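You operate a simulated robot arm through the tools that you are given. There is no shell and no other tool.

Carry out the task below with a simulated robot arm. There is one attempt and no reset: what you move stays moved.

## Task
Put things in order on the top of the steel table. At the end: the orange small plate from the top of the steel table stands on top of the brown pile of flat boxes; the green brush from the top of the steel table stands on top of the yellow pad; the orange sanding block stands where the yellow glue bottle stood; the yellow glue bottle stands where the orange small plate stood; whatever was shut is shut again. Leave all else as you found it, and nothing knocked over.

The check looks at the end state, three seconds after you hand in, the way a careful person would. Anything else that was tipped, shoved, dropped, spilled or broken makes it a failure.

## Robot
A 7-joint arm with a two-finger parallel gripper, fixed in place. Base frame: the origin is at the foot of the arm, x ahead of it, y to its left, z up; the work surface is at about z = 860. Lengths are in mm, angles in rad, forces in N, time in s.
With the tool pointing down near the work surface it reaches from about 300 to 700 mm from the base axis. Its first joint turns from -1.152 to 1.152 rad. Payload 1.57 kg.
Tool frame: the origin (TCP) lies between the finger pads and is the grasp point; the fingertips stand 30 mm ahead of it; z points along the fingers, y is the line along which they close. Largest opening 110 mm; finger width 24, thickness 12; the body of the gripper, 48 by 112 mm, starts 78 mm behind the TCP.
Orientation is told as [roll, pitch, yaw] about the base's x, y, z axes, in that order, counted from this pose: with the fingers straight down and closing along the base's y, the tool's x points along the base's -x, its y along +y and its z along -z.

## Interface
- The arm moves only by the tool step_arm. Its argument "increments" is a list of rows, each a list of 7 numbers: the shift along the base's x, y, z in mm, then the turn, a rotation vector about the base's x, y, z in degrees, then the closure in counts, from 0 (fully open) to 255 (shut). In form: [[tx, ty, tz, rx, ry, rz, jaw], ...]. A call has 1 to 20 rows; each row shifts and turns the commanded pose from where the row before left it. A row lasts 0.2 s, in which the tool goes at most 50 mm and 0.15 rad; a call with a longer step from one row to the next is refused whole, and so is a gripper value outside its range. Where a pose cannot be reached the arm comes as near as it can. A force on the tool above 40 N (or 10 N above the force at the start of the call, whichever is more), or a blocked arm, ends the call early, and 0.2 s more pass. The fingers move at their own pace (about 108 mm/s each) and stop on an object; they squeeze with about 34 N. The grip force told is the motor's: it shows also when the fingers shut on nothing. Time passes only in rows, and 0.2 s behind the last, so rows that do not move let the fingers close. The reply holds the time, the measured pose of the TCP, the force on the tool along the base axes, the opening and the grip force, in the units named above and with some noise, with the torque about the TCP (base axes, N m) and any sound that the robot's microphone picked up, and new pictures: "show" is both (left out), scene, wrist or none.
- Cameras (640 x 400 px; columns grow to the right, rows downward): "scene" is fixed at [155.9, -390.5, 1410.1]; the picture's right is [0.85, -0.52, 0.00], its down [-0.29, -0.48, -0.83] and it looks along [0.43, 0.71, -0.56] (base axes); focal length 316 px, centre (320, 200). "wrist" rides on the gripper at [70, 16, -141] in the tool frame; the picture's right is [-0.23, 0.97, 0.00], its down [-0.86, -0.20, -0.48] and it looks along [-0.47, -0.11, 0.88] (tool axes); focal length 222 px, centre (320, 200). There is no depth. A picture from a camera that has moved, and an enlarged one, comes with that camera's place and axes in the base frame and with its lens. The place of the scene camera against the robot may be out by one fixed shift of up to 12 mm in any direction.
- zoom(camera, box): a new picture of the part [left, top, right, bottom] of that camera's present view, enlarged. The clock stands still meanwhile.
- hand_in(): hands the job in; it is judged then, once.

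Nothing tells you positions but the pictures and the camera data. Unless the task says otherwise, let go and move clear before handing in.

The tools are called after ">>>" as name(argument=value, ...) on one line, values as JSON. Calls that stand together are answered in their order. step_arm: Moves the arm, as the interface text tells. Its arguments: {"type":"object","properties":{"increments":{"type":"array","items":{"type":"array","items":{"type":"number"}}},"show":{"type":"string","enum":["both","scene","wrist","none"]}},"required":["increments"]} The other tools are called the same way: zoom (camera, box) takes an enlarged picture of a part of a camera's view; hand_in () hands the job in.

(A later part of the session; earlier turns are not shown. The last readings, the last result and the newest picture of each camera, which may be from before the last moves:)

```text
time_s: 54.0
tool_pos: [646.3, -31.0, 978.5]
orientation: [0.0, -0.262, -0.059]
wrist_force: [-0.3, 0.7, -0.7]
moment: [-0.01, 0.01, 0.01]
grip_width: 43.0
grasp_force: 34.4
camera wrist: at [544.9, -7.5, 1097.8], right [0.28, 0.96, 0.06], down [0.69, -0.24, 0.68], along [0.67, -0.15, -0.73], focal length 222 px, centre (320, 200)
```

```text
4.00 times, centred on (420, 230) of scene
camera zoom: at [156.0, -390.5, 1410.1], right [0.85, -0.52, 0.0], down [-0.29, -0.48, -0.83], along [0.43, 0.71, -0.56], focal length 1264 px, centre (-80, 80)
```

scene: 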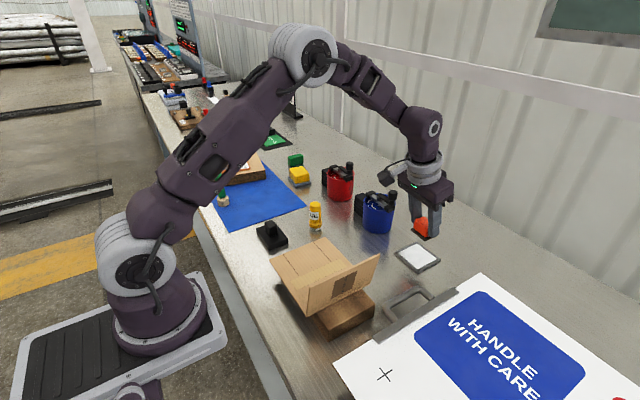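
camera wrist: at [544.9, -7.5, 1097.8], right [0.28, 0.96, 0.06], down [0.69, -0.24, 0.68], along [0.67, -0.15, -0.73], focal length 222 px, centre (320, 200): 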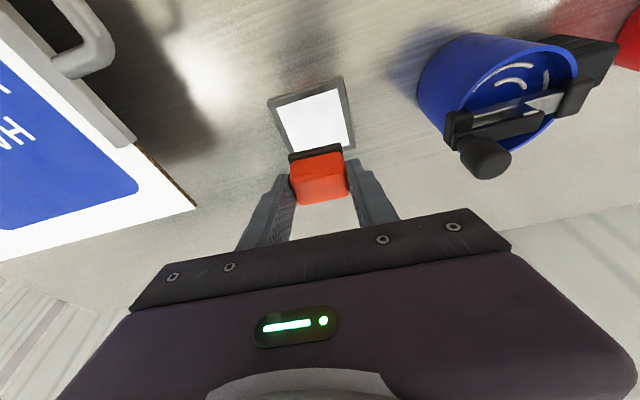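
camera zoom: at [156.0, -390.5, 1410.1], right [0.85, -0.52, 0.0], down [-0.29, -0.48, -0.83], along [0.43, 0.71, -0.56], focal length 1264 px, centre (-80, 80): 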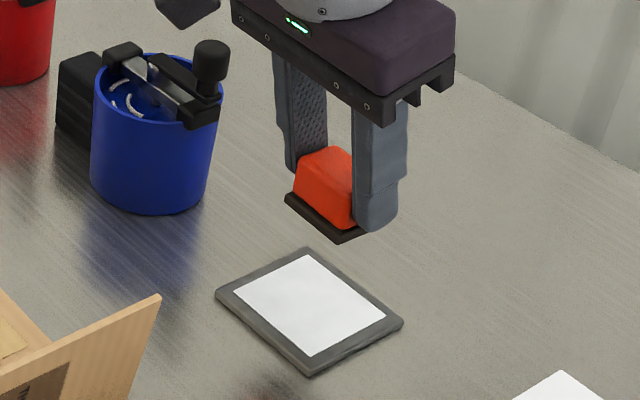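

>>> step_arm(increments=[[0, 1.8, -20, 0, 0, 0, 255], [0, 0, -20, 0, 0, 0, 255], [0, 0, -15, 0, 0, 0, 255], [0, 0, -8, 0, 0, 0, 255], [0, 0, 0, 0, 0, 0, 255]], show="both")

>>> zoom(camera="wrist", box=[230, 70, 410, 240])

>>> zoom(camera="scene", box=[370, 200, 470, 290])

```text
time_s: 55.2
tool_pos: [646.8, -29.6, 916.8]
orientation: [0.001, -0.261, -0.062]
wrist_force: [0.5, 0.4, -1.2]
moment: [0.01, 0.0, -0.01]
grip_width: 43.1
grasp_force: 33.4
camera wrist: at [544.9, -5.6, 1035.8], right [0.28, 0.96, 0.06], down [0.69, -0.24, 0.68], along [0.67, -0.15, -0.73], focal length 222 px, centre (320, 200)
```

scene: 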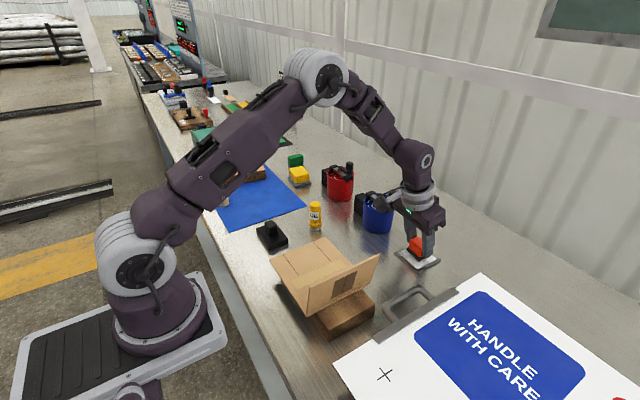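
wrist: 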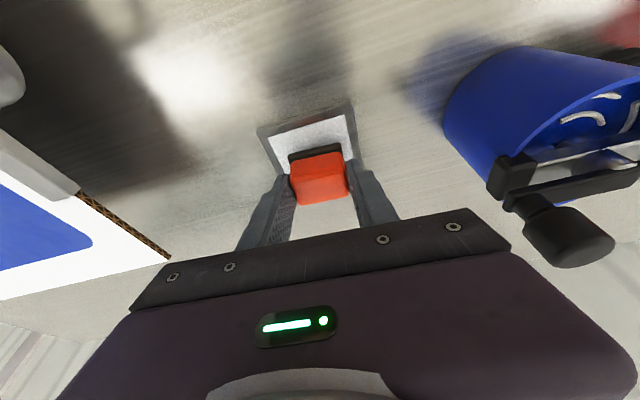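

```text
2.35 times, centred on (320, 155) of wrist
camera zoom: at [544.9, -5.6, 1035.8], right [0.28, 0.96, 0.06], down [0.69, -0.24, 0.68], along [0.67, -0.15, -0.73], focal length 523 px, centre (320, 306)
```

zoom: 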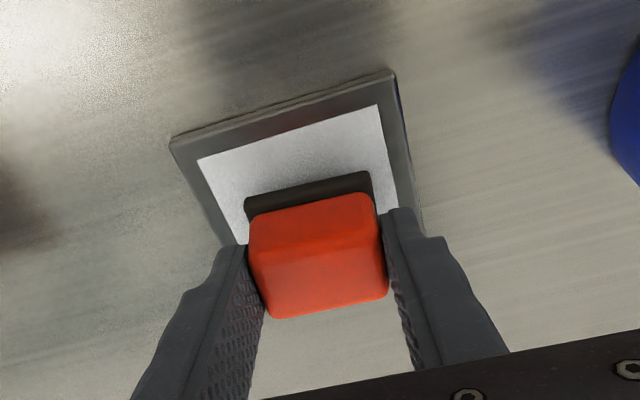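

```text
4.44 times, centred on (420, 245) of scene
camera zoom: at [156.0, -390.5, 1410.1], right [0.85, -0.52, 0.0], down [-0.29, -0.48, -0.83], along [0.43, 0.71, -0.56], focal length 1404 px, centre (-124, 0)
```

zoom: 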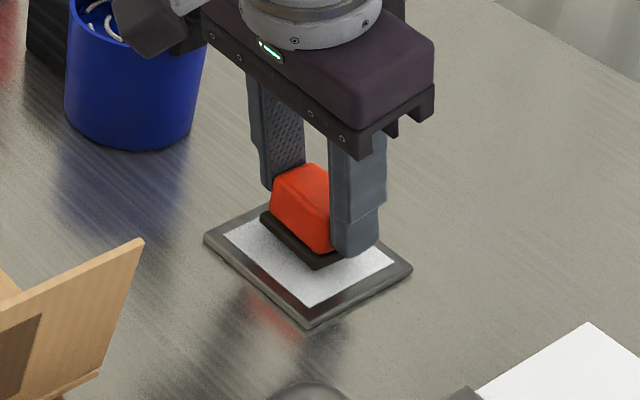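

>>> step_arm(increments=[[0, 0, -4, 0, 0, 0, 255], [0, 0, -2, 0, 0, 0, 255], [0, 0, 0, 0, 0, 0, 255]], show="none")

>>> zoom(camera="scene", box=[370, 200, 470, 290])

```text
time_s: 56.0
tool_pos: [645.7, -28.7, 911.4]
orientation: [0.001, -0.262, -0.06]
wrist_force: [-0.8, -0.3, -0.4]
moment: [0.0, -0.02, 0.0]
grip_width: 43.2
grasp_force: 34.5
```

```text
4.44 times, centred on (420, 245) of scene
camera zoom: at [155.9, -390.5, 1410.1], right [0.85, -0.52, 0.0], down [-0.29, -0.48, -0.83], along [0.43, 0.71, -0.56], focal length 1404 px, centre (-124, 0)
```

zoom: 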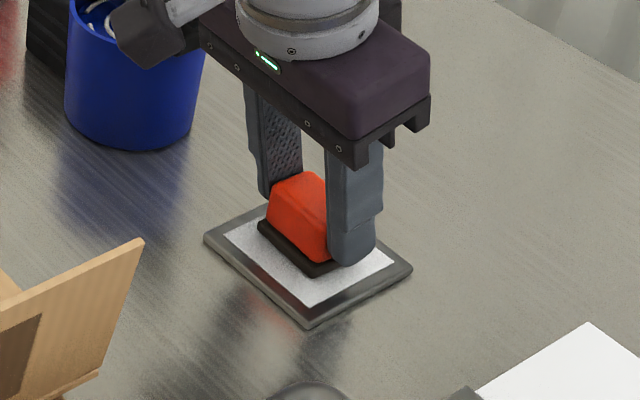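

>>> step_arm(increments=[[0, 0, -1.5, 0, 0, 0, 255], [0, 0, 0, 0, 0, 0, 255]], show="none")

```text
time_s: 56.6
tool_pos: [646.1, -27.8, 908.0]
orientation: [-0.001, -0.263, -0.06]
wrist_force: [0.4, 0.1, 0.0]
moment: [-0.01, -0.02, 0.02]
grip_width: 43.0
grasp_force: 33.7
```

>>> step_arm(increments=[[0, -0.5, -1.5, 0, 0, 0, 255], [0, 0, 0, 0, 0, 0, 255]], show="none")

```text
time_s: 57.2
tool_pos: [647.0, -26.8, 908.2]
orientation: [0.0, -0.264, -0.059]
wrist_force: [-3.3, 3.9, 14.7]
moment: [0.28, 0.1, 0.02]
grip_width: 43.1
grasp_force: 34.1
```

The block has touched down on the tile. I'll unload a little, then release.

>>> step_arm(increments=[[0, 0, 0.8, 0, 0, 0, 255], [0, 0, 0, 0, 0, 0, 255], [0, 0, 0, 0, 0, 0, 150], [0, 0, 0, 0, 0, 0, 110], [0, 0, 0, 0, 0, 0, 93]], show="both")

>>> zoom(camera="wrist", box=[230, 70, 410, 240])

>>> zoom(camera="scene", box=[370, 200, 470, 290])

```text
time_s: 58.4
tool_pos: [645.4, -26.9, 908.6]
orientation: [0.001, -0.262, -0.061]
wrist_force: [-0.6, -0.2, 0.1]
moment: [0.0, 0.0, 0.03]
grip_width: 69.9
grasp_force: 0.1
camera wrist: at [544.5, -5.2, 1027.6], right [0.28, 0.96, 0.06], down [0.69, -0.24, 0.68], along [0.67, -0.15, -0.73], focal length 222 px, centre (320, 200)
```

scene: 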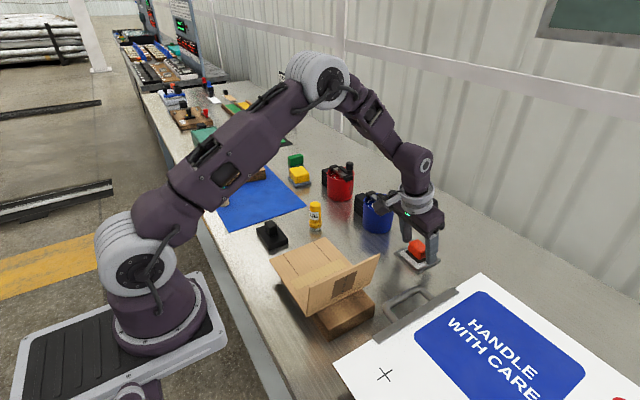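
wrist: 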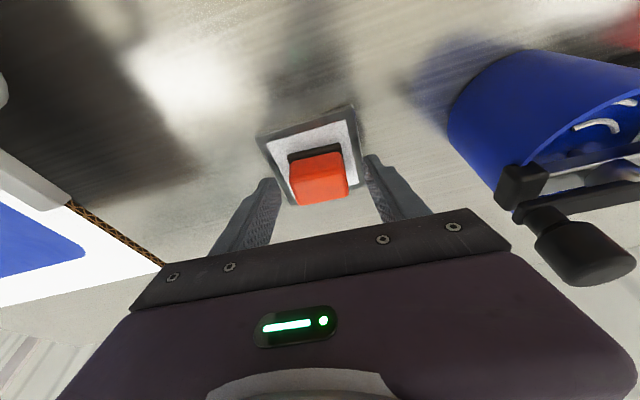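

```text
2.35 times, centred on (320, 155) of wrist
camera zoom: at [544.5, -5.2, 1027.6], right [0.28, 0.96, 0.06], down [0.69, -0.24, 0.68], along [0.67, -0.15, -0.73], focal length 523 px, centre (320, 306)
```

zoom: 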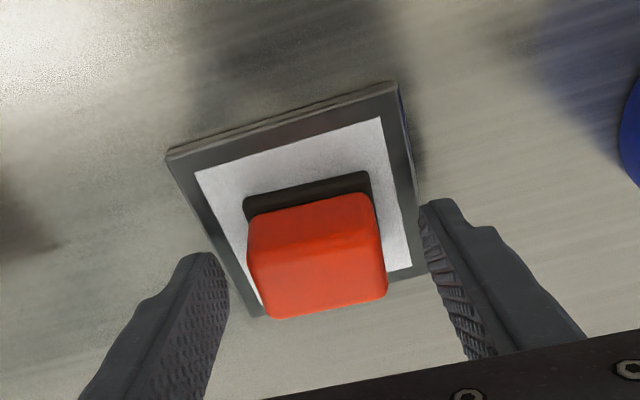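

```text
4.44 times, centred on (420, 245) of scene
camera zoom: at [155.9, -390.5, 1410.1], right [0.85, -0.52, 0.0], down [-0.29, -0.48, -0.83], along [0.43, 0.71, -0.56], focal length 1404 px, centre (-124, 0)
```

zoom: 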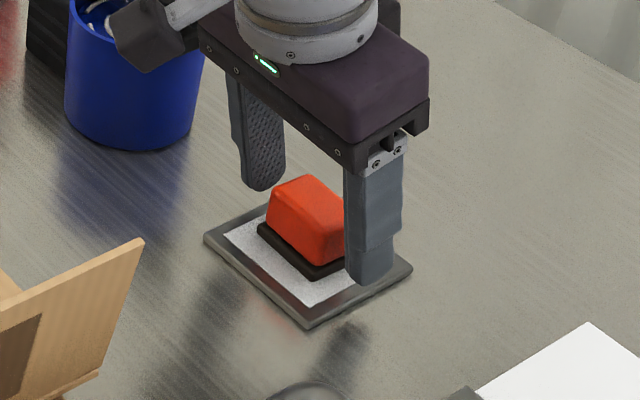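

The block stands on the tile, and the tile hasn't moved. I'll retreat and turn the tool toward the yellow pad, testing whether it can be reached with a strong outward lean.

>>> step_arm(increments=[[0, 0, 35, 0, 0, 0, 93], [0, 0, 40, 0, 0, 0, 93], [-15, 5, 40, 0, 0, 0, 93], [-35, 15, 10, 0, 0, 0, 93], [-35, 30, 5, 0, 0, 0, 93], [-25, 40, 0, 0, 0, 8.1, 93], [-20, 42, 0, 0, 0, 8.1, 93], [-15, 44, 0, 0, 0, 8.1, 93], [-10, 45, 0, 0, 0, 8.1, 93], [-5, 45, 0, 0, 0, 8.1, 93], [0, 45, 0, 0, 0, 0, 93], [0, 45, 0, 3.79, -4.97, 0, 93], [0, 20, 0, 3.79, -4.97, 0, 93], [0, 0, 0, 0, 0, 0, 93]], show="both")

>>> zoom(camera="scene", box=[370, 200, 470, 290])

```text
time_s: 61.4
tool_pos: [486.7, 349.7, 1038.2]
orientation: [0.003, -0.481, 0.646]
wrist_force: [-0.5, -0.1, 0.1]
moment: [-0.04, 0.03, -0.02]
grip_width: 70.0
grasp_force: 0.1
camera wrist: at [377.4, 286.3, 1132.1], right [-0.43, 0.9, 0.11], down [0.55, 0.16, 0.82], along [0.72, 0.41, -0.56], focal length 222 px, centre (320, 200)
```

scene: 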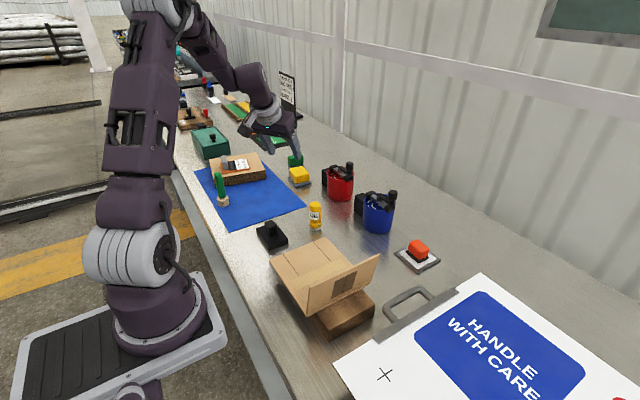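
wrist: 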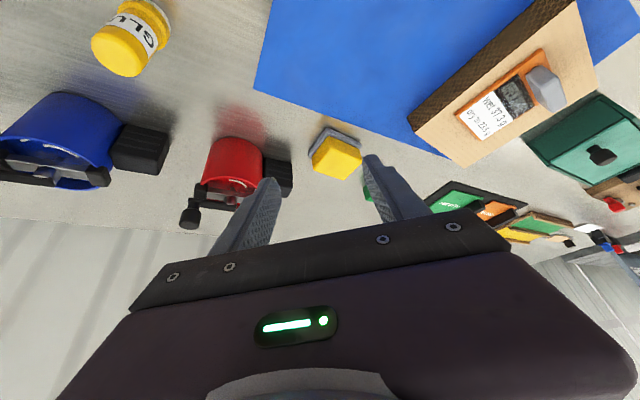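

```text
4.44 times, centred on (420, 245) of scene
camera zoom: at [155.9, -390.5, 1410.1], right [0.85, -0.52, 0.0], down [-0.29, -0.48, -0.83], along [0.43, 0.71, -0.56], focal length 1404 px, centre (-124, 0)
```

zoom: 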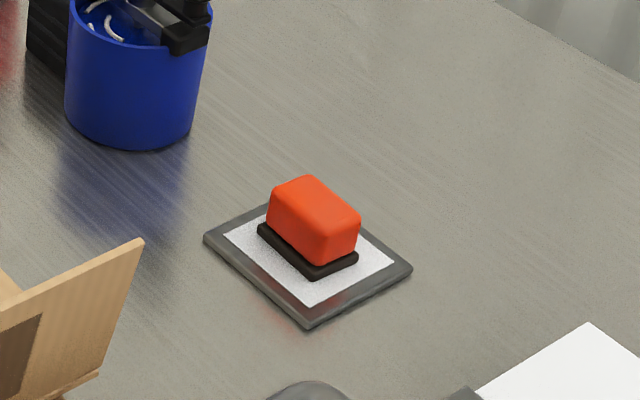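

>>> zoom(camera="wrist", box=[270, 100, 400, 210])

>>> zoom(camera="scene", box=[275, 145, 345, 195])

>>> zoom(camera="wrist", box=[160, 120, 320, 240])

```text
3.64 times, centred on (335, 155) of wrist
camera zoom: at [377.4, 286.3, 1132.1], right [-0.43, 0.9, 0.11], down [0.55, 0.16, 0.82], along [0.72, 0.41, -0.56], focal length 808 px, centre (266, 364)
```

zoom: 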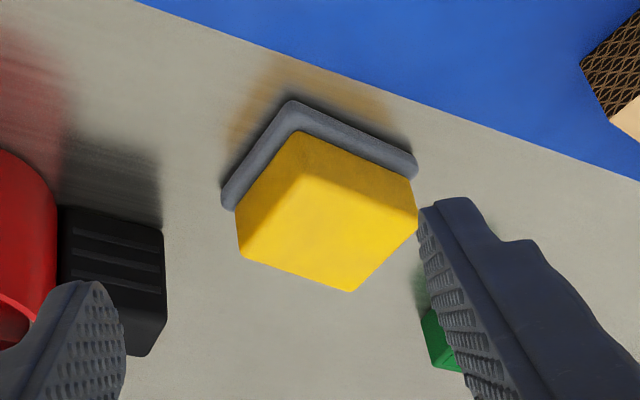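

```text
8.00 times, centred on (310, 170) of scene
camera zoom: at [155.9, -390.5, 1410.1], right [0.85, -0.52, 0.0], down [-0.29, -0.48, -0.83], along [0.43, 0.71, -0.56], focal length 2527 px, centre (400, 440)
```

zoom: 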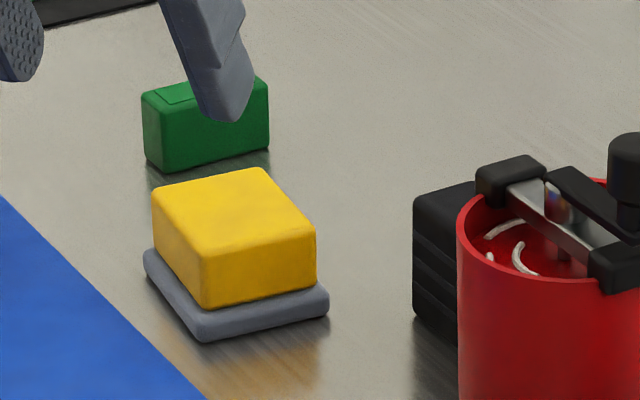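

```text
3.33 times, centred on (240, 180) of wrist
camera zoom: at [377.4, 286.3, 1132.1], right [-0.43, 0.9, 0.11], down [0.55, 0.16, 0.82], along [0.72, 0.41, -0.56], focal length 740 px, centre (587, 267)
```

zoom: 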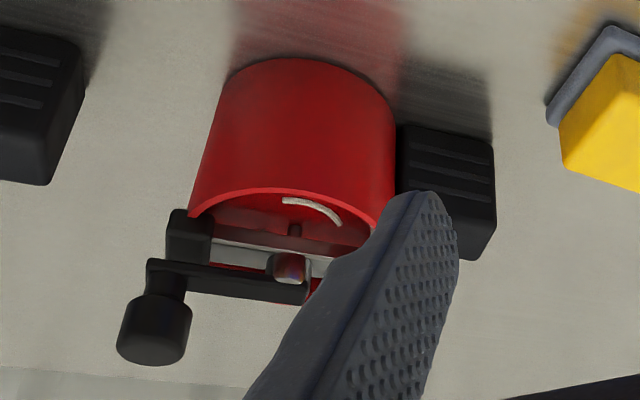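

The yellow pad's base is about 55×66 mm, centred near (578, 438), and its top is at z≈902. I'll test with an empty gripper whether the tool gets there with a 40° lean.

>>> step_arm(increments=[[0, 0, 0, 3.7, -4.9, 0, 93], [0, 0, 0, 3.7, -4.9, 0, 93], [20, 20, -15, 0, 0, 0, 93], [20, 20, -15, 0, 0, 0, 93], [20, 20, -15, 0, 0, 0, 93], [20, 19, -15, 0, 0, 0, 93], [2, 2, -3, 0, 0, 0, 93], [0, 0, 0, 0, 0, 0, 93]], show="both")

>>> zoom(camera="wrist", box=[230, 120, 410, 240])

>>> zoom(camera="scene", box=[250, 110, 350, 200])

```text
time_s: 63.2
tool_pos: [569.0, 429.1, 976.2]
orientation: [0.003, -0.638, 0.644]
wrist_force: [-0.3, -0.1, 0.1]
moment: [0.02, 0.02, -0.01]
grip_width: 69.9
grasp_force: 0.1
out of reach, approached as far as the arm can: row 2
camera wrist: at [448.1, 357.2, 1047.8], right [-0.44, 0.89, 0.14], down [0.44, 0.08, 0.89], along [0.78, 0.45, -0.43], focal length 222 px, centre (320, 200)
```

scene: 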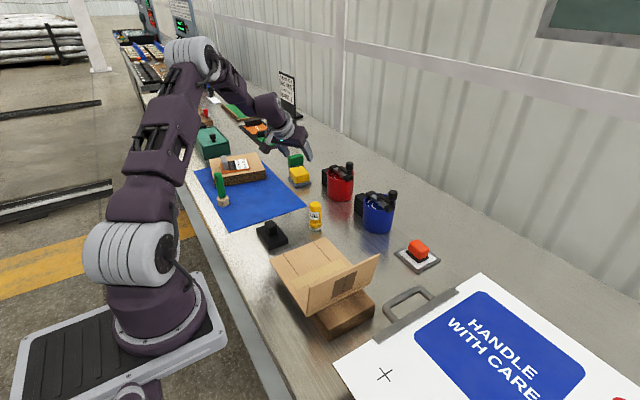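
wrist: 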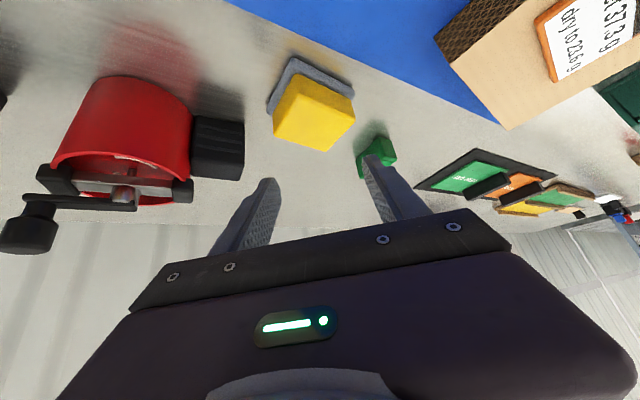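

```text
3.33 times, centred on (320, 180) of wrist
camera zoom: at [448.1, 357.2, 1047.8], right [-0.44, 0.89, 0.14], down [0.44, 0.08, 0.89], along [0.78, 0.45, -0.43], focal length 740 px, centre (320, 267)
```

zoom: 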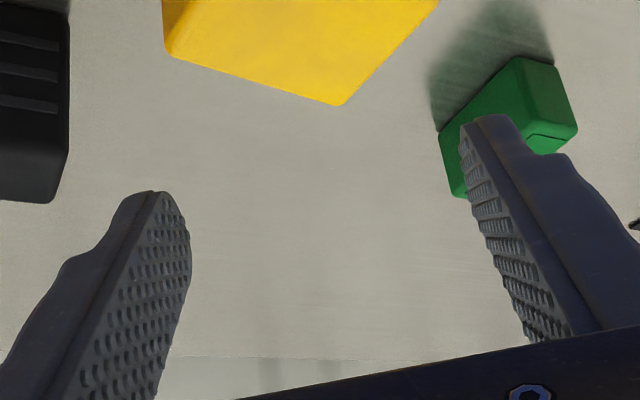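

```text
4.44 times, centred on (300, 155) of scene
camera zoom: at [155.9, -390.5, 1410.1], right [0.85, -0.52, 0.0], down [-0.29, -0.48, -0.83], along [0.43, 0.71, -0.56], focal length 1404 px, centre (409, 400)
```

zoom: 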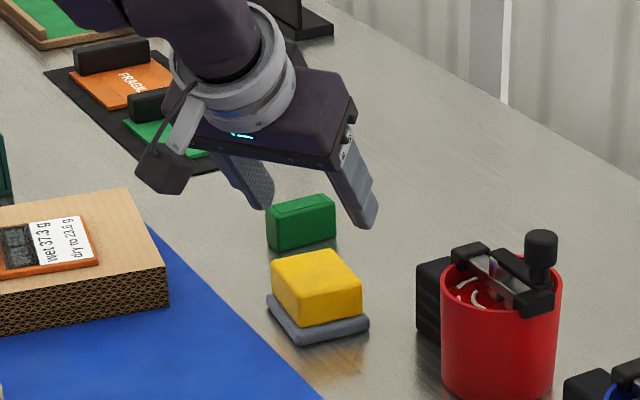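

It reached (569, 429, 976) with about a 36° lean. I'll check whether a gentler 30° lean also works at the actual placing height.

>>> step_arm(increments=[[0, 0, 0, -3.96, 5.28, 0, 93], [1.5, 2.5, -5, 0, 0, 0, 93], [1, 1, -5, 0, 0, 0, 93], [0, 0, 0, 0, 0, 0, 93]], show="wrist")

```text
time_s: 64.2
tool_pos: [571.0, 432.8, 965.8]
orientation: [0.0, -0.525, 0.645]
wrist_force: [0.2, 0.4, -0.1]
moment: [0.02, 0.03, -0.03]
grip_width: 69.9
grasp_force: 0.0
camera wrist: at [457.3, 366.7, 1053.6], right [-0.43, 0.9, 0.12], down [0.52, 0.14, 0.84], along [0.74, 0.42, -0.53], focal length 222 px, centre (320, 200)
```

wrist: 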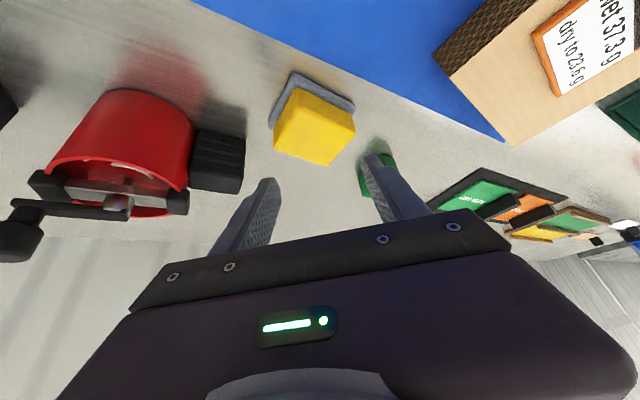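

A 30° lean reaches (571, 433, 966), which is exactly what's needed. I'll refine the pad position from this closer view.

>>> zoom(camera="wrist", box=[260, 60, 370, 180])

>>> zoom(camera="scene", box=[275, 120, 345, 195])

```text
3.33 times, centred on (315, 120) of wrist
camera zoom: at [457.3, 366.7, 1053.6], right [-0.43, 0.9, 0.12], down [0.52, 0.14, 0.84], along [0.74, 0.42, -0.53], focal length 740 px, centre (337, 467)
```

zoom: 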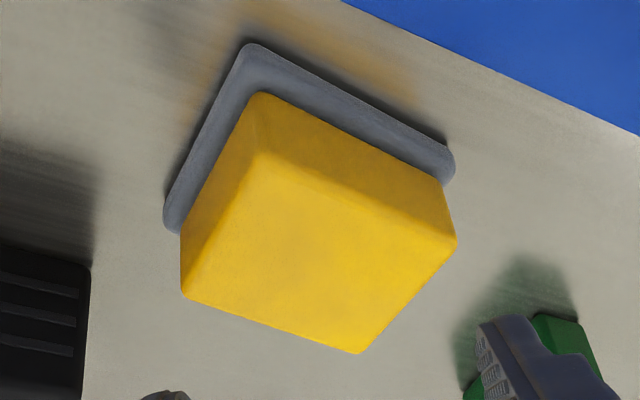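

```text
5.33 times, centred on (310, 158) of scene
camera zoom: at [155.9, -390.5, 1410.1], right [0.85, -0.52, 0.0], down [-0.29, -0.48, -0.83], along [0.43, 0.71, -0.56], focal length 1685 px, centre (373, 427)
```

zoom: 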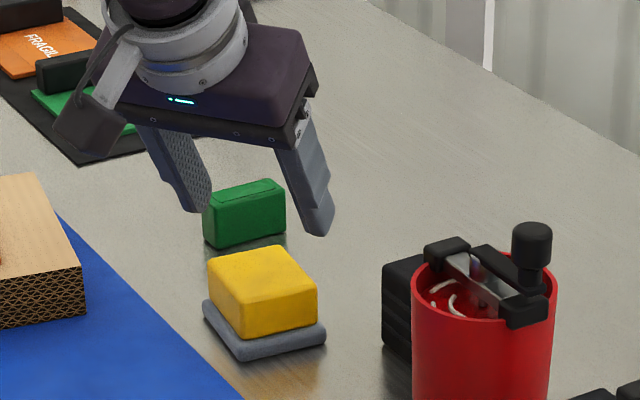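

The pad centre is at (579.5, 438.4), top at z≈902. Now I'll go over the brush with this same lean and check that the orientation holds there.

>>> step_arm(increments=[[-23, -17, 20, 0, 0, 0, 93], [-23, -17, 20, 0, 0, 0, 93], [-23, -17, 20, 0, 0, 0, 93], [-23, -17, 12, 0, 0, 0, 93], [-40, 17, 0, 0, 0, 0, 93], [-40, 17, 0, 0, 0, 0, 93], [-40, 17, 0, 0, 0, 0, 93], [-40, 17, 0, 0, 0, 0, 93], [0, 0, 0, 0, 0, 0, 93]], show="both")

>>> zoom(camera="wrist", box=[220, 60, 420, 240])

>>> zoom(camera="scene", box=[180, 130, 280, 220])

```text
time_s: 66.2
tool_pos: [317.4, 432.8, 1039.8]
orientation: [0.001, -0.526, 0.644]
wrist_force: [0.4, 0.3, -0.3]
moment: [0.01, 0.0, -0.02]
grip_width: 70.0
grasp_force: 0.1
camera wrist: at [204.8, 366.8, 1127.7], right [-0.43, 0.9, 0.12], down [0.52, 0.14, 0.84], along [0.74, 0.42, -0.53], focal length 222 px, centre (320, 200)
```

scene: 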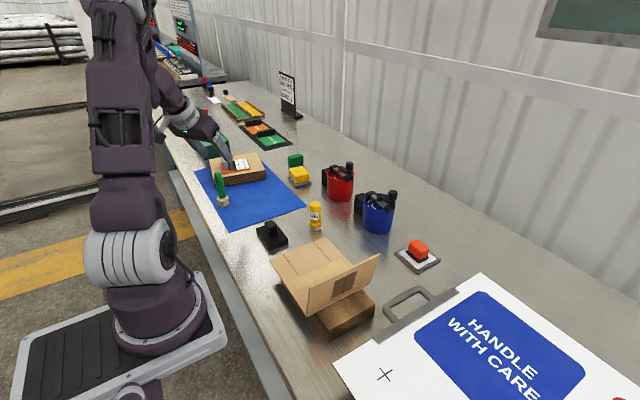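
wrist: 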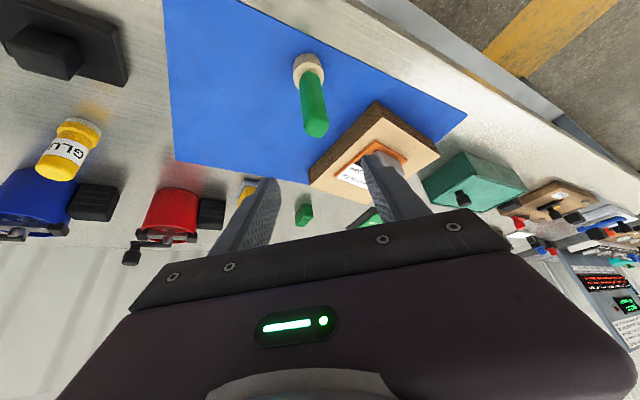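

```text
2.22 times, centred on (320, 150) of wrist
camera zoom: at [204.8, 366.8, 1127.7], right [-0.43, 0.9, 0.12], down [0.52, 0.14, 0.84], along [0.74, 0.42, -0.53], focal length 494 px, centre (320, 311)
```

zoom: 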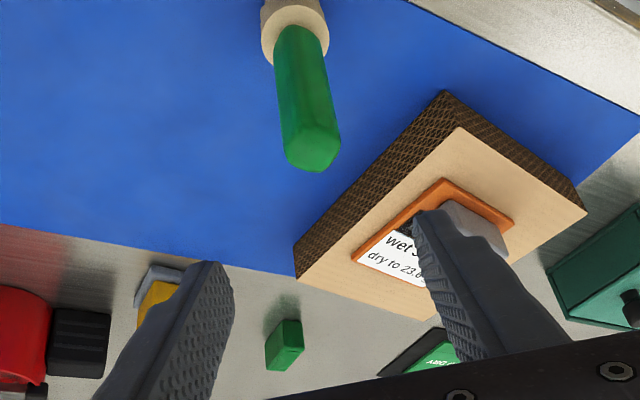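

```text
4.44 times, centred on (230, 175) of scene
camera zoom: at [155.9, -390.5, 1410.1], right [0.85, -0.52, 0.0], down [-0.29, -0.48, -0.83], along [0.43, 0.71, -0.56], focal length 1404 px, centre (720, 311)
```

zoom: 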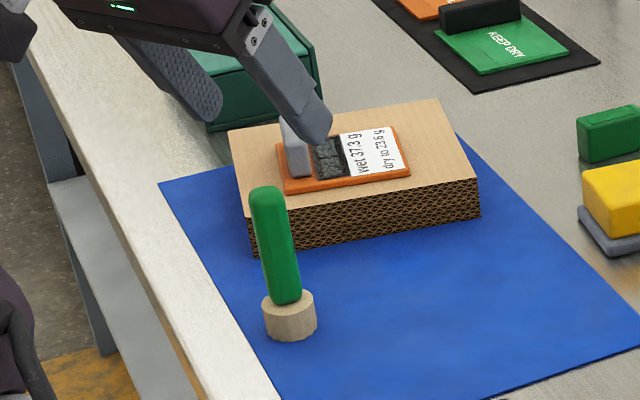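

The orientation held. The brush axis is at about (319, 438) with its handle top near z≈969. I'll descend part way and check that the handle is between the fingers.

>>> step_arm(increments=[[-5, 0.2, 0, 0, 0, 0, 93], [0, 0, -30, 0, 0, 0, 93], [0, 0, -30, 0, 0, 0, 93], [0, 0, 0, 0, 0, 0, 93]], show="both")

>>> zoom(camera="wrist", box=[220, 60, 420, 240])

>>> zoom(camera="scene", box=[180, 130, 280, 220])

```text
time_s: 67.2
tool_pos: [312.3, 432.8, 977.5]
orientation: [0.001, -0.527, 0.644]
wrist_force: [-0.7, 0.0, 0.0]
moment: [-0.02, 0.01, -0.02]
grip_width: 69.8
grasp_force: 0.1
camera wrist: at [199.3, 367.1, 1066.1], right [-0.43, 0.9, 0.12], down [0.52, 0.14, 0.84], along [0.74, 0.42, -0.53], focal length 222 px, centre (320, 200)
```

scene: 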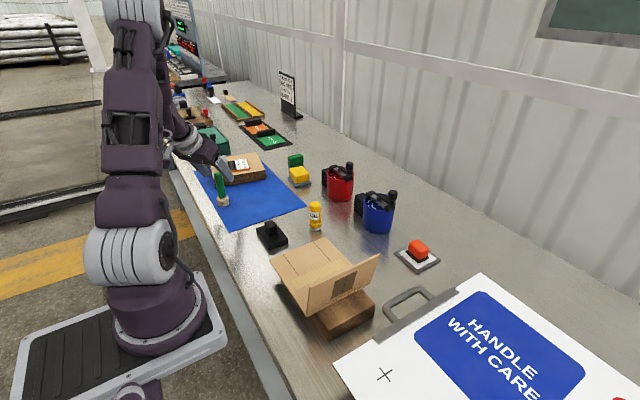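
wrist: 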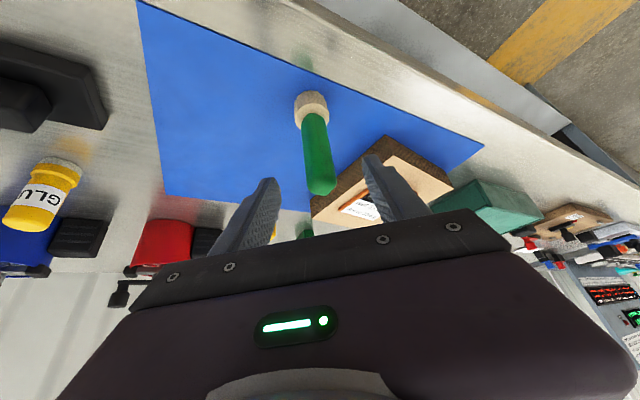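

```text
2.22 times, centred on (320, 150) of wrist
camera zoom: at [199.3, 367.1, 1066.1], right [-0.43, 0.9, 0.12], down [0.52, 0.14, 0.84], along [0.74, 0.42, -0.53], focal length 494 px, centre (320, 311)
```

zoom: 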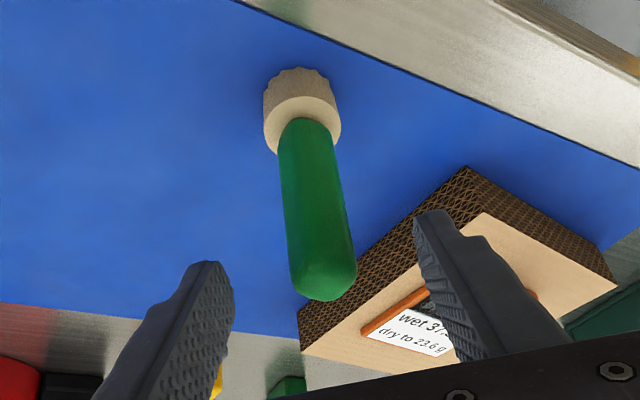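

```text
4.44 times, centred on (230, 175) of scene
camera zoom: at [155.9, -390.5, 1410.1], right [0.85, -0.52, 0.0], down [-0.29, -0.48, -0.83], along [0.43, 0.71, -0.56], focal length 1404 px, centre (720, 311)
```

zoom: 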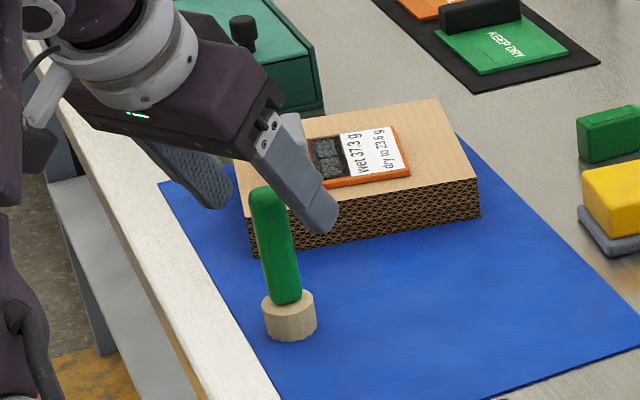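

The handle is centred between the fingers. I'll descend to grip height.

>>> step_arm(increments=[[0, 0, -20, 0, 0, 0, 93], [0, 0, -17, 0, 0, 0, 93], [0, 0, -15, 0, 0, 0, 93], [0, 0, 0, 0, 0, 0, 93]], show="both")

>>> zoom(camera="wrist", box=[220, 80, 420, 260])

>>> zoom(camera="scene", box=[180, 140, 270, 220])

```text
time_s: 68.2
tool_pos: [311.9, 433.5, 925.6]
orientation: [0.002, -0.525, 0.647]
wrist_force: [0.1, -0.3, 0.8]
moment: [0.0, -0.01, -0.03]
grip_width: 69.8
grasp_force: 0.1
camera wrist: at [199.7, 367.5, 1013.7], right [-0.43, 0.9, 0.12], down [0.52, 0.14, 0.84], along [0.74, 0.42, -0.53], focal length 222 px, centre (320, 200)
```

scene: 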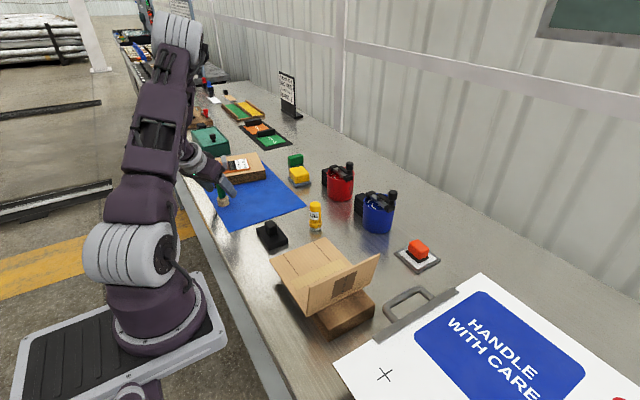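
wrist: 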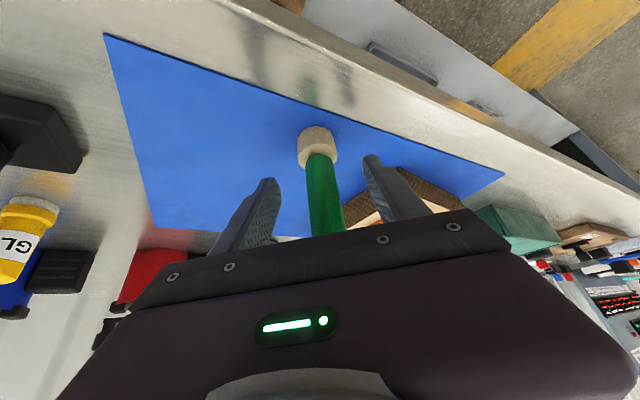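

```text
2.22 times, centred on (320, 170) of wrist
camera zoom: at [199.7, 367.5, 1013.7], right [-0.43, 0.9, 0.12], down [0.52, 0.14, 0.84], along [0.74, 0.42, -0.53], focal length 494 px, centre (320, 267)
```

zoom: 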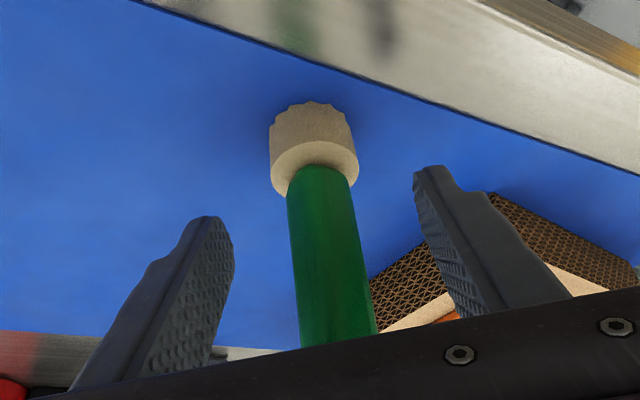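

```text
5.00 times, centred on (225, 180) of scene
camera zoom: at [155.9, -390.5, 1410.1], right [0.85, -0.52, 0.0], down [-0.29, -0.48, -0.83], along [0.43, 0.71, -0.56], focal length 1580 px, centre (795, 300)
```

zoom: 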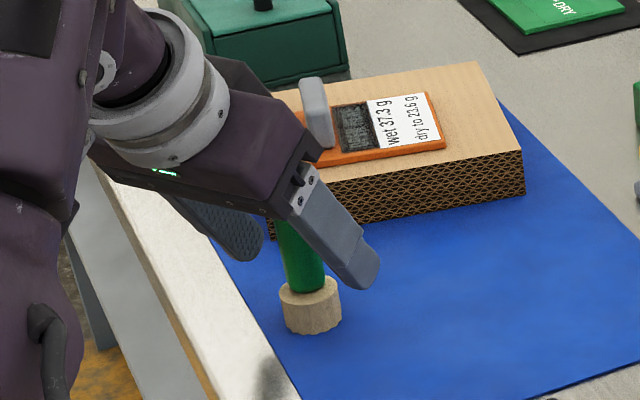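

The fingers straddle the handle just above the ferrule. I'll close and lift slightly.

>>> step_arm(increments=[[0, 0, 0, 0, 0, 0, 180], [0, 0, 0, 0, 0, 0, 255], [0, 0, 0, 0, 0, 0, 255], [0, 0, 0, 0, 0, 0, 255], [0, 0, 10, 0, 0, 0, 255], [0, 0, 20, 0, 0, 0, 255], [0, 0, 0, 0, 0, 0, 255]], show="both")

>>> zoom(camera="wrist", box=[220, 80, 420, 260])

>>> zoom(camera="scene", box=[180, 130, 270, 220])

```text
time_s: 69.8
tool_pos: [313.7, 432.8, 955.2]
orientation: [0.003, -0.527, 0.646]
wrist_force: [-0.1, 0.2, -0.6]
moment: [-0.02, 0.01, 0.0]
grip_width: 20.8
grasp_force: 34.2
camera wrist: at [200.6, 367.2, 1043.6], right [-0.43, 0.9, 0.12], down [0.52, 0.14, 0.84], along [0.74, 0.42, -0.53], focal length 222 px, centre (320, 200)
```

scene: 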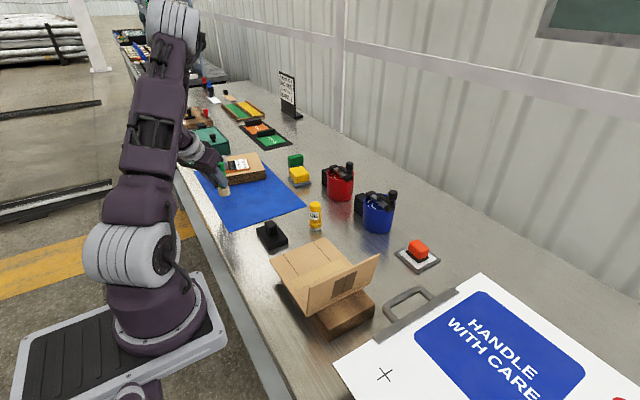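
wrist: 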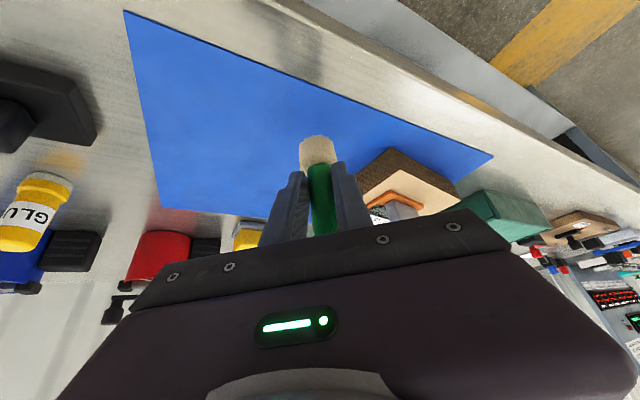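

```text
2.22 times, centred on (320, 170) of wrist
camera zoom: at [200.6, 367.2, 1043.6], right [-0.43, 0.9, 0.12], down [0.52, 0.14, 0.84], along [0.74, 0.42, -0.53], focal length 494 px, centre (320, 267)
```

zoom: 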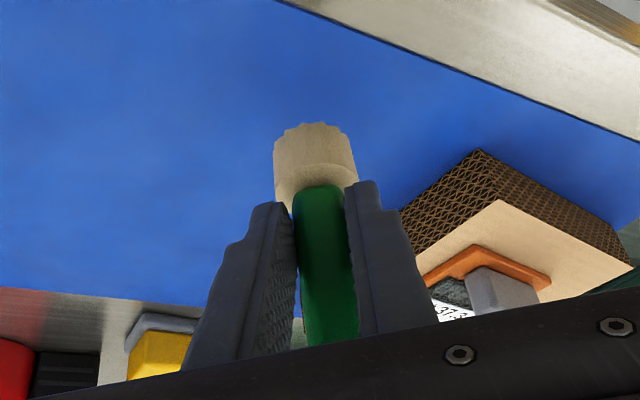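

```text
4.44 times, centred on (225, 175) of scene
camera zoom: at [155.9, -390.5, 1410.1], right [0.85, -0.52, 0.0], down [-0.29, -0.48, -0.83], along [0.43, 0.71, -0.56], focal length 1404 px, centre (742, 311)
```

zoom: 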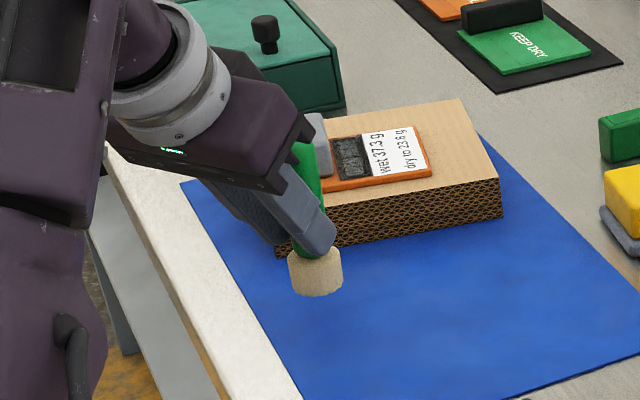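

The brush is held upright. I'll carry it inward and around, then outward toward the pad.

>>> step_arm(increments=[[0, 0, 30, 0, 0, 0, 255], [8, -5, 25, 0, 0, 0, 255], [40, -16, 0, 0, 0, 0, 255], [40, -16, 0, 0, 0, 0, 255], [40, -16, 0, 0, 0, 0, 255], [38, -15, 0, 0, 0, 0, 255], [20, 15, -12, 0, 0, 0, 255], [20, 15, -12, 0, 0, 0, 255], [20, 15, -6, 0, 0, 0, 255], [0, 0, 0, 0, 0, 0, 255]], show="both")

>>> zoom(camera="scene", box=[250, 100, 350, 200])

```text
time_s: 72.0
tool_pos: [539.1, 410.6, 979.0]
orientation: [0.003, -0.524, 0.645]
wrist_force: [-0.8, -0.3, -0.6]
moment: [-0.02, 0.01, 0.02]
grip_width: 20.7
grasp_force: 33.8
camera wrist: at [426.2, 345.3, 1066.9], right [-0.43, 0.9, 0.12], down [0.52, 0.14, 0.84], along [0.74, 0.42, -0.53], focal length 222 px, centre (320, 200)
```

scene: 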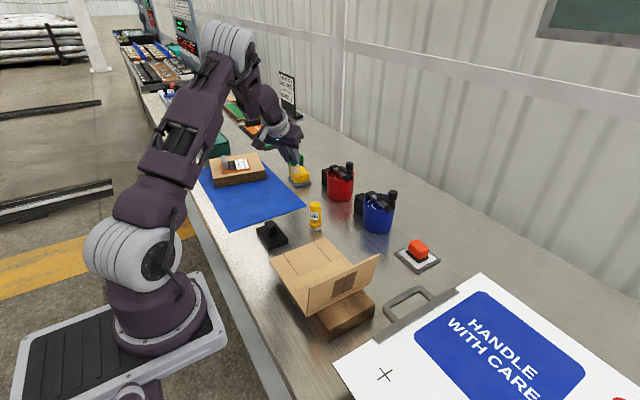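
wrist: 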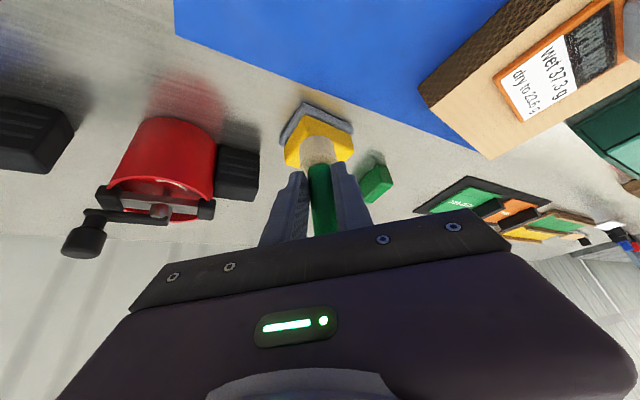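

```text
4.00 times, centred on (300, 150) of scene
camera zoom: at [156.0, -390.5, 1410.1], right [0.85, -0.52, 0.0], down [-0.29, -0.48, -0.83], along [0.43, 0.71, -0.56], focal length 1264 px, centre (400, 400)
```

zoom: 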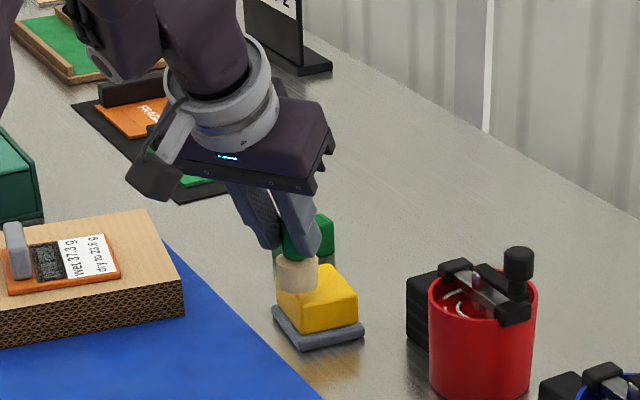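

>>> step_arm(increments=[[17, 11.5, 0, 0, 0, 0, 255], [16.7, 11.3, 0, 0, 0, 0, 255], [0, 0, 0, 0, 0, 0, 255]], show="both")

>>> zoom(camera="scene", box=[260, 120, 340, 200])

>>> zoom(camera="wrist", box=[240, 70, 400, 240])

```text
time_s: 72.8
tool_pos: [573.3, 431.0, 979.4]
orientation: [0.002, -0.526, 0.647]
wrist_force: [0.1, -0.5, -0.3]
moment: [-0.01, 0.03, -0.03]
grip_width: 20.7
grasp_force: 33.8
camera wrist: at [460.4, 366.1, 1067.8], right [-0.43, 0.9, 0.12], down [0.52, 0.14, 0.84], along [0.74, 0.42, -0.53], focal length 222 px, centre (320, 200)
```

scene: 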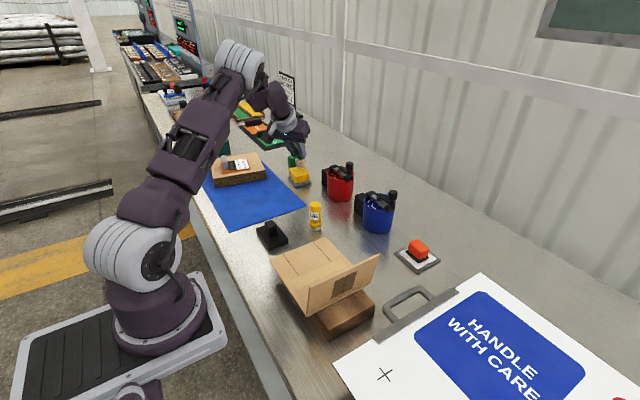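
wrist: 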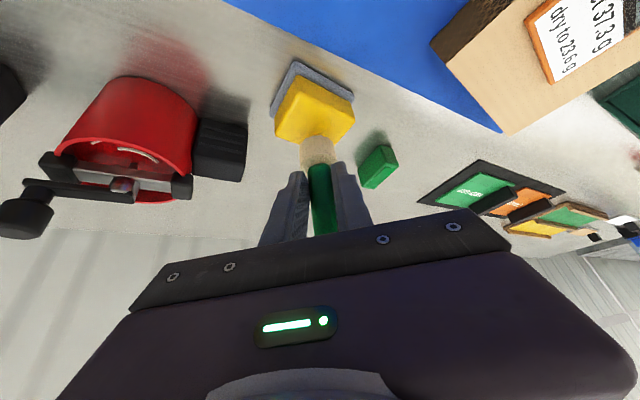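

```text
5.00 times, centred on (300, 160) of scene
camera zoom: at [156.0, -390.5, 1410.1], right [0.85, -0.52, 0.0], down [-0.29, -0.48, -0.83], along [0.43, 0.71, -0.56], focal length 1580 px, centre (420, 400)
```

zoom: 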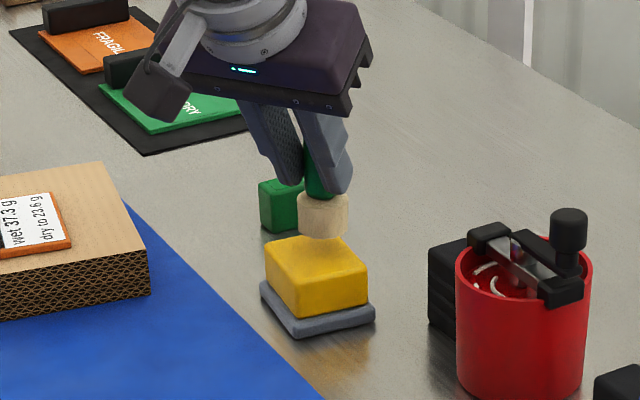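

```text
2.35 times, centred on (320, 155) of wrist
camera zoom: at [460.4, 366.1, 1067.8], right [-0.43, 0.9, 0.12], down [0.52, 0.14, 0.84], along [0.74, 0.42, -0.53], focal length 523 px, centre (320, 306)
```

zoom: 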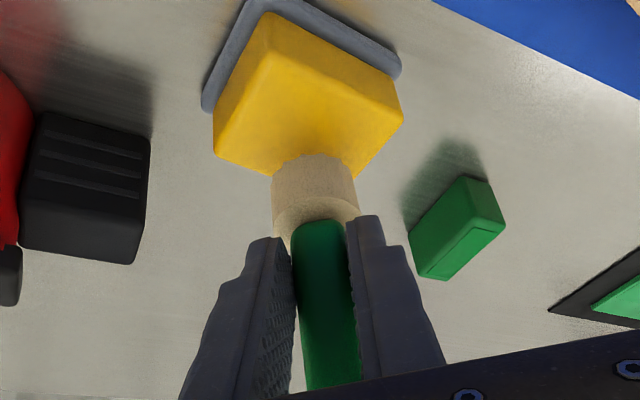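

The brush may have shifted or tilted a little in the grip. I'll look closer before lowering it.

>>> zoom(camera="scene", box=[280, 135, 330, 185])

>>> zoom(camera="wrist", box=[270, 110, 370, 240])

```text
8.00 times, centred on (305, 160) of scene
camera zoom: at [156.0, -390.5, 1410.1], right [0.85, -0.52, 0.0], down [-0.29, -0.48, -0.83], along [0.43, 0.71, -0.56], focal length 2527 px, centre (440, 520)
```

zoom: 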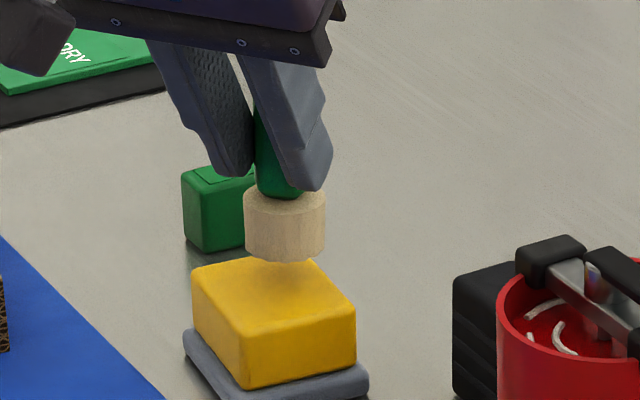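

```text
3.08 times, centred on (320, 175) of wrist
camera zoom: at [460.4, 366.1, 1067.8], right [-0.43, 0.9, 0.12], down [0.52, 0.14, 0.84], along [0.74, 0.42, -0.53], focal length 684 px, centre (320, 277)
```

zoom: 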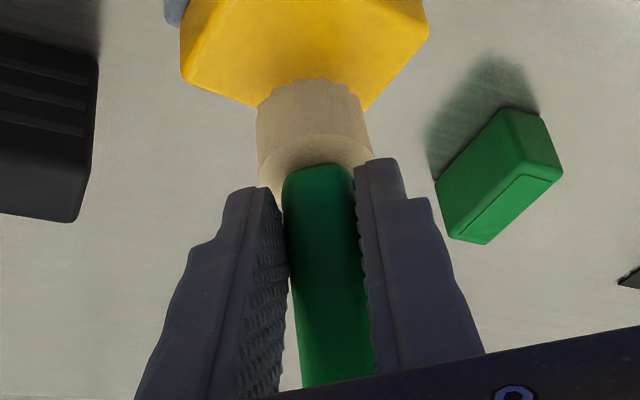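

>>> zoom(camera="scene", box=[284, 150, 316, 188])

>>> zoom(camera="wrist", box=[265, 55, 365, 175])

```text
10.53 times, centred on (300, 169) of scene
camera zoom: at [156.0, -390.5, 1410.1], right [0.85, -0.52, 0.0], down [-0.29, -0.48, -0.83], along [0.43, 0.71, -0.56], focal length 3325 px, centre (530, 526)
```

zoom: 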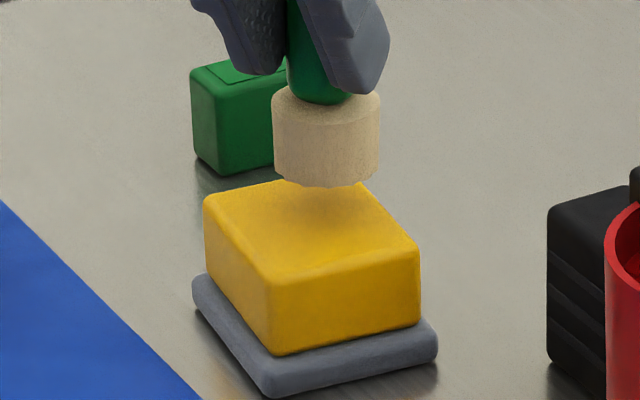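

```text
3.33 times, centred on (315, 115) of wrist
camera zoom: at [460.4, 366.1, 1067.8], right [-0.43, 0.9, 0.12], down [0.52, 0.14, 0.84], along [0.74, 0.42, -0.53], focal length 740 px, centre (337, 483)
```

zoom: 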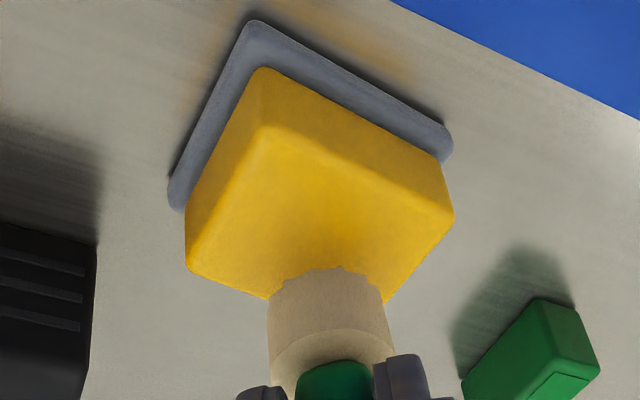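

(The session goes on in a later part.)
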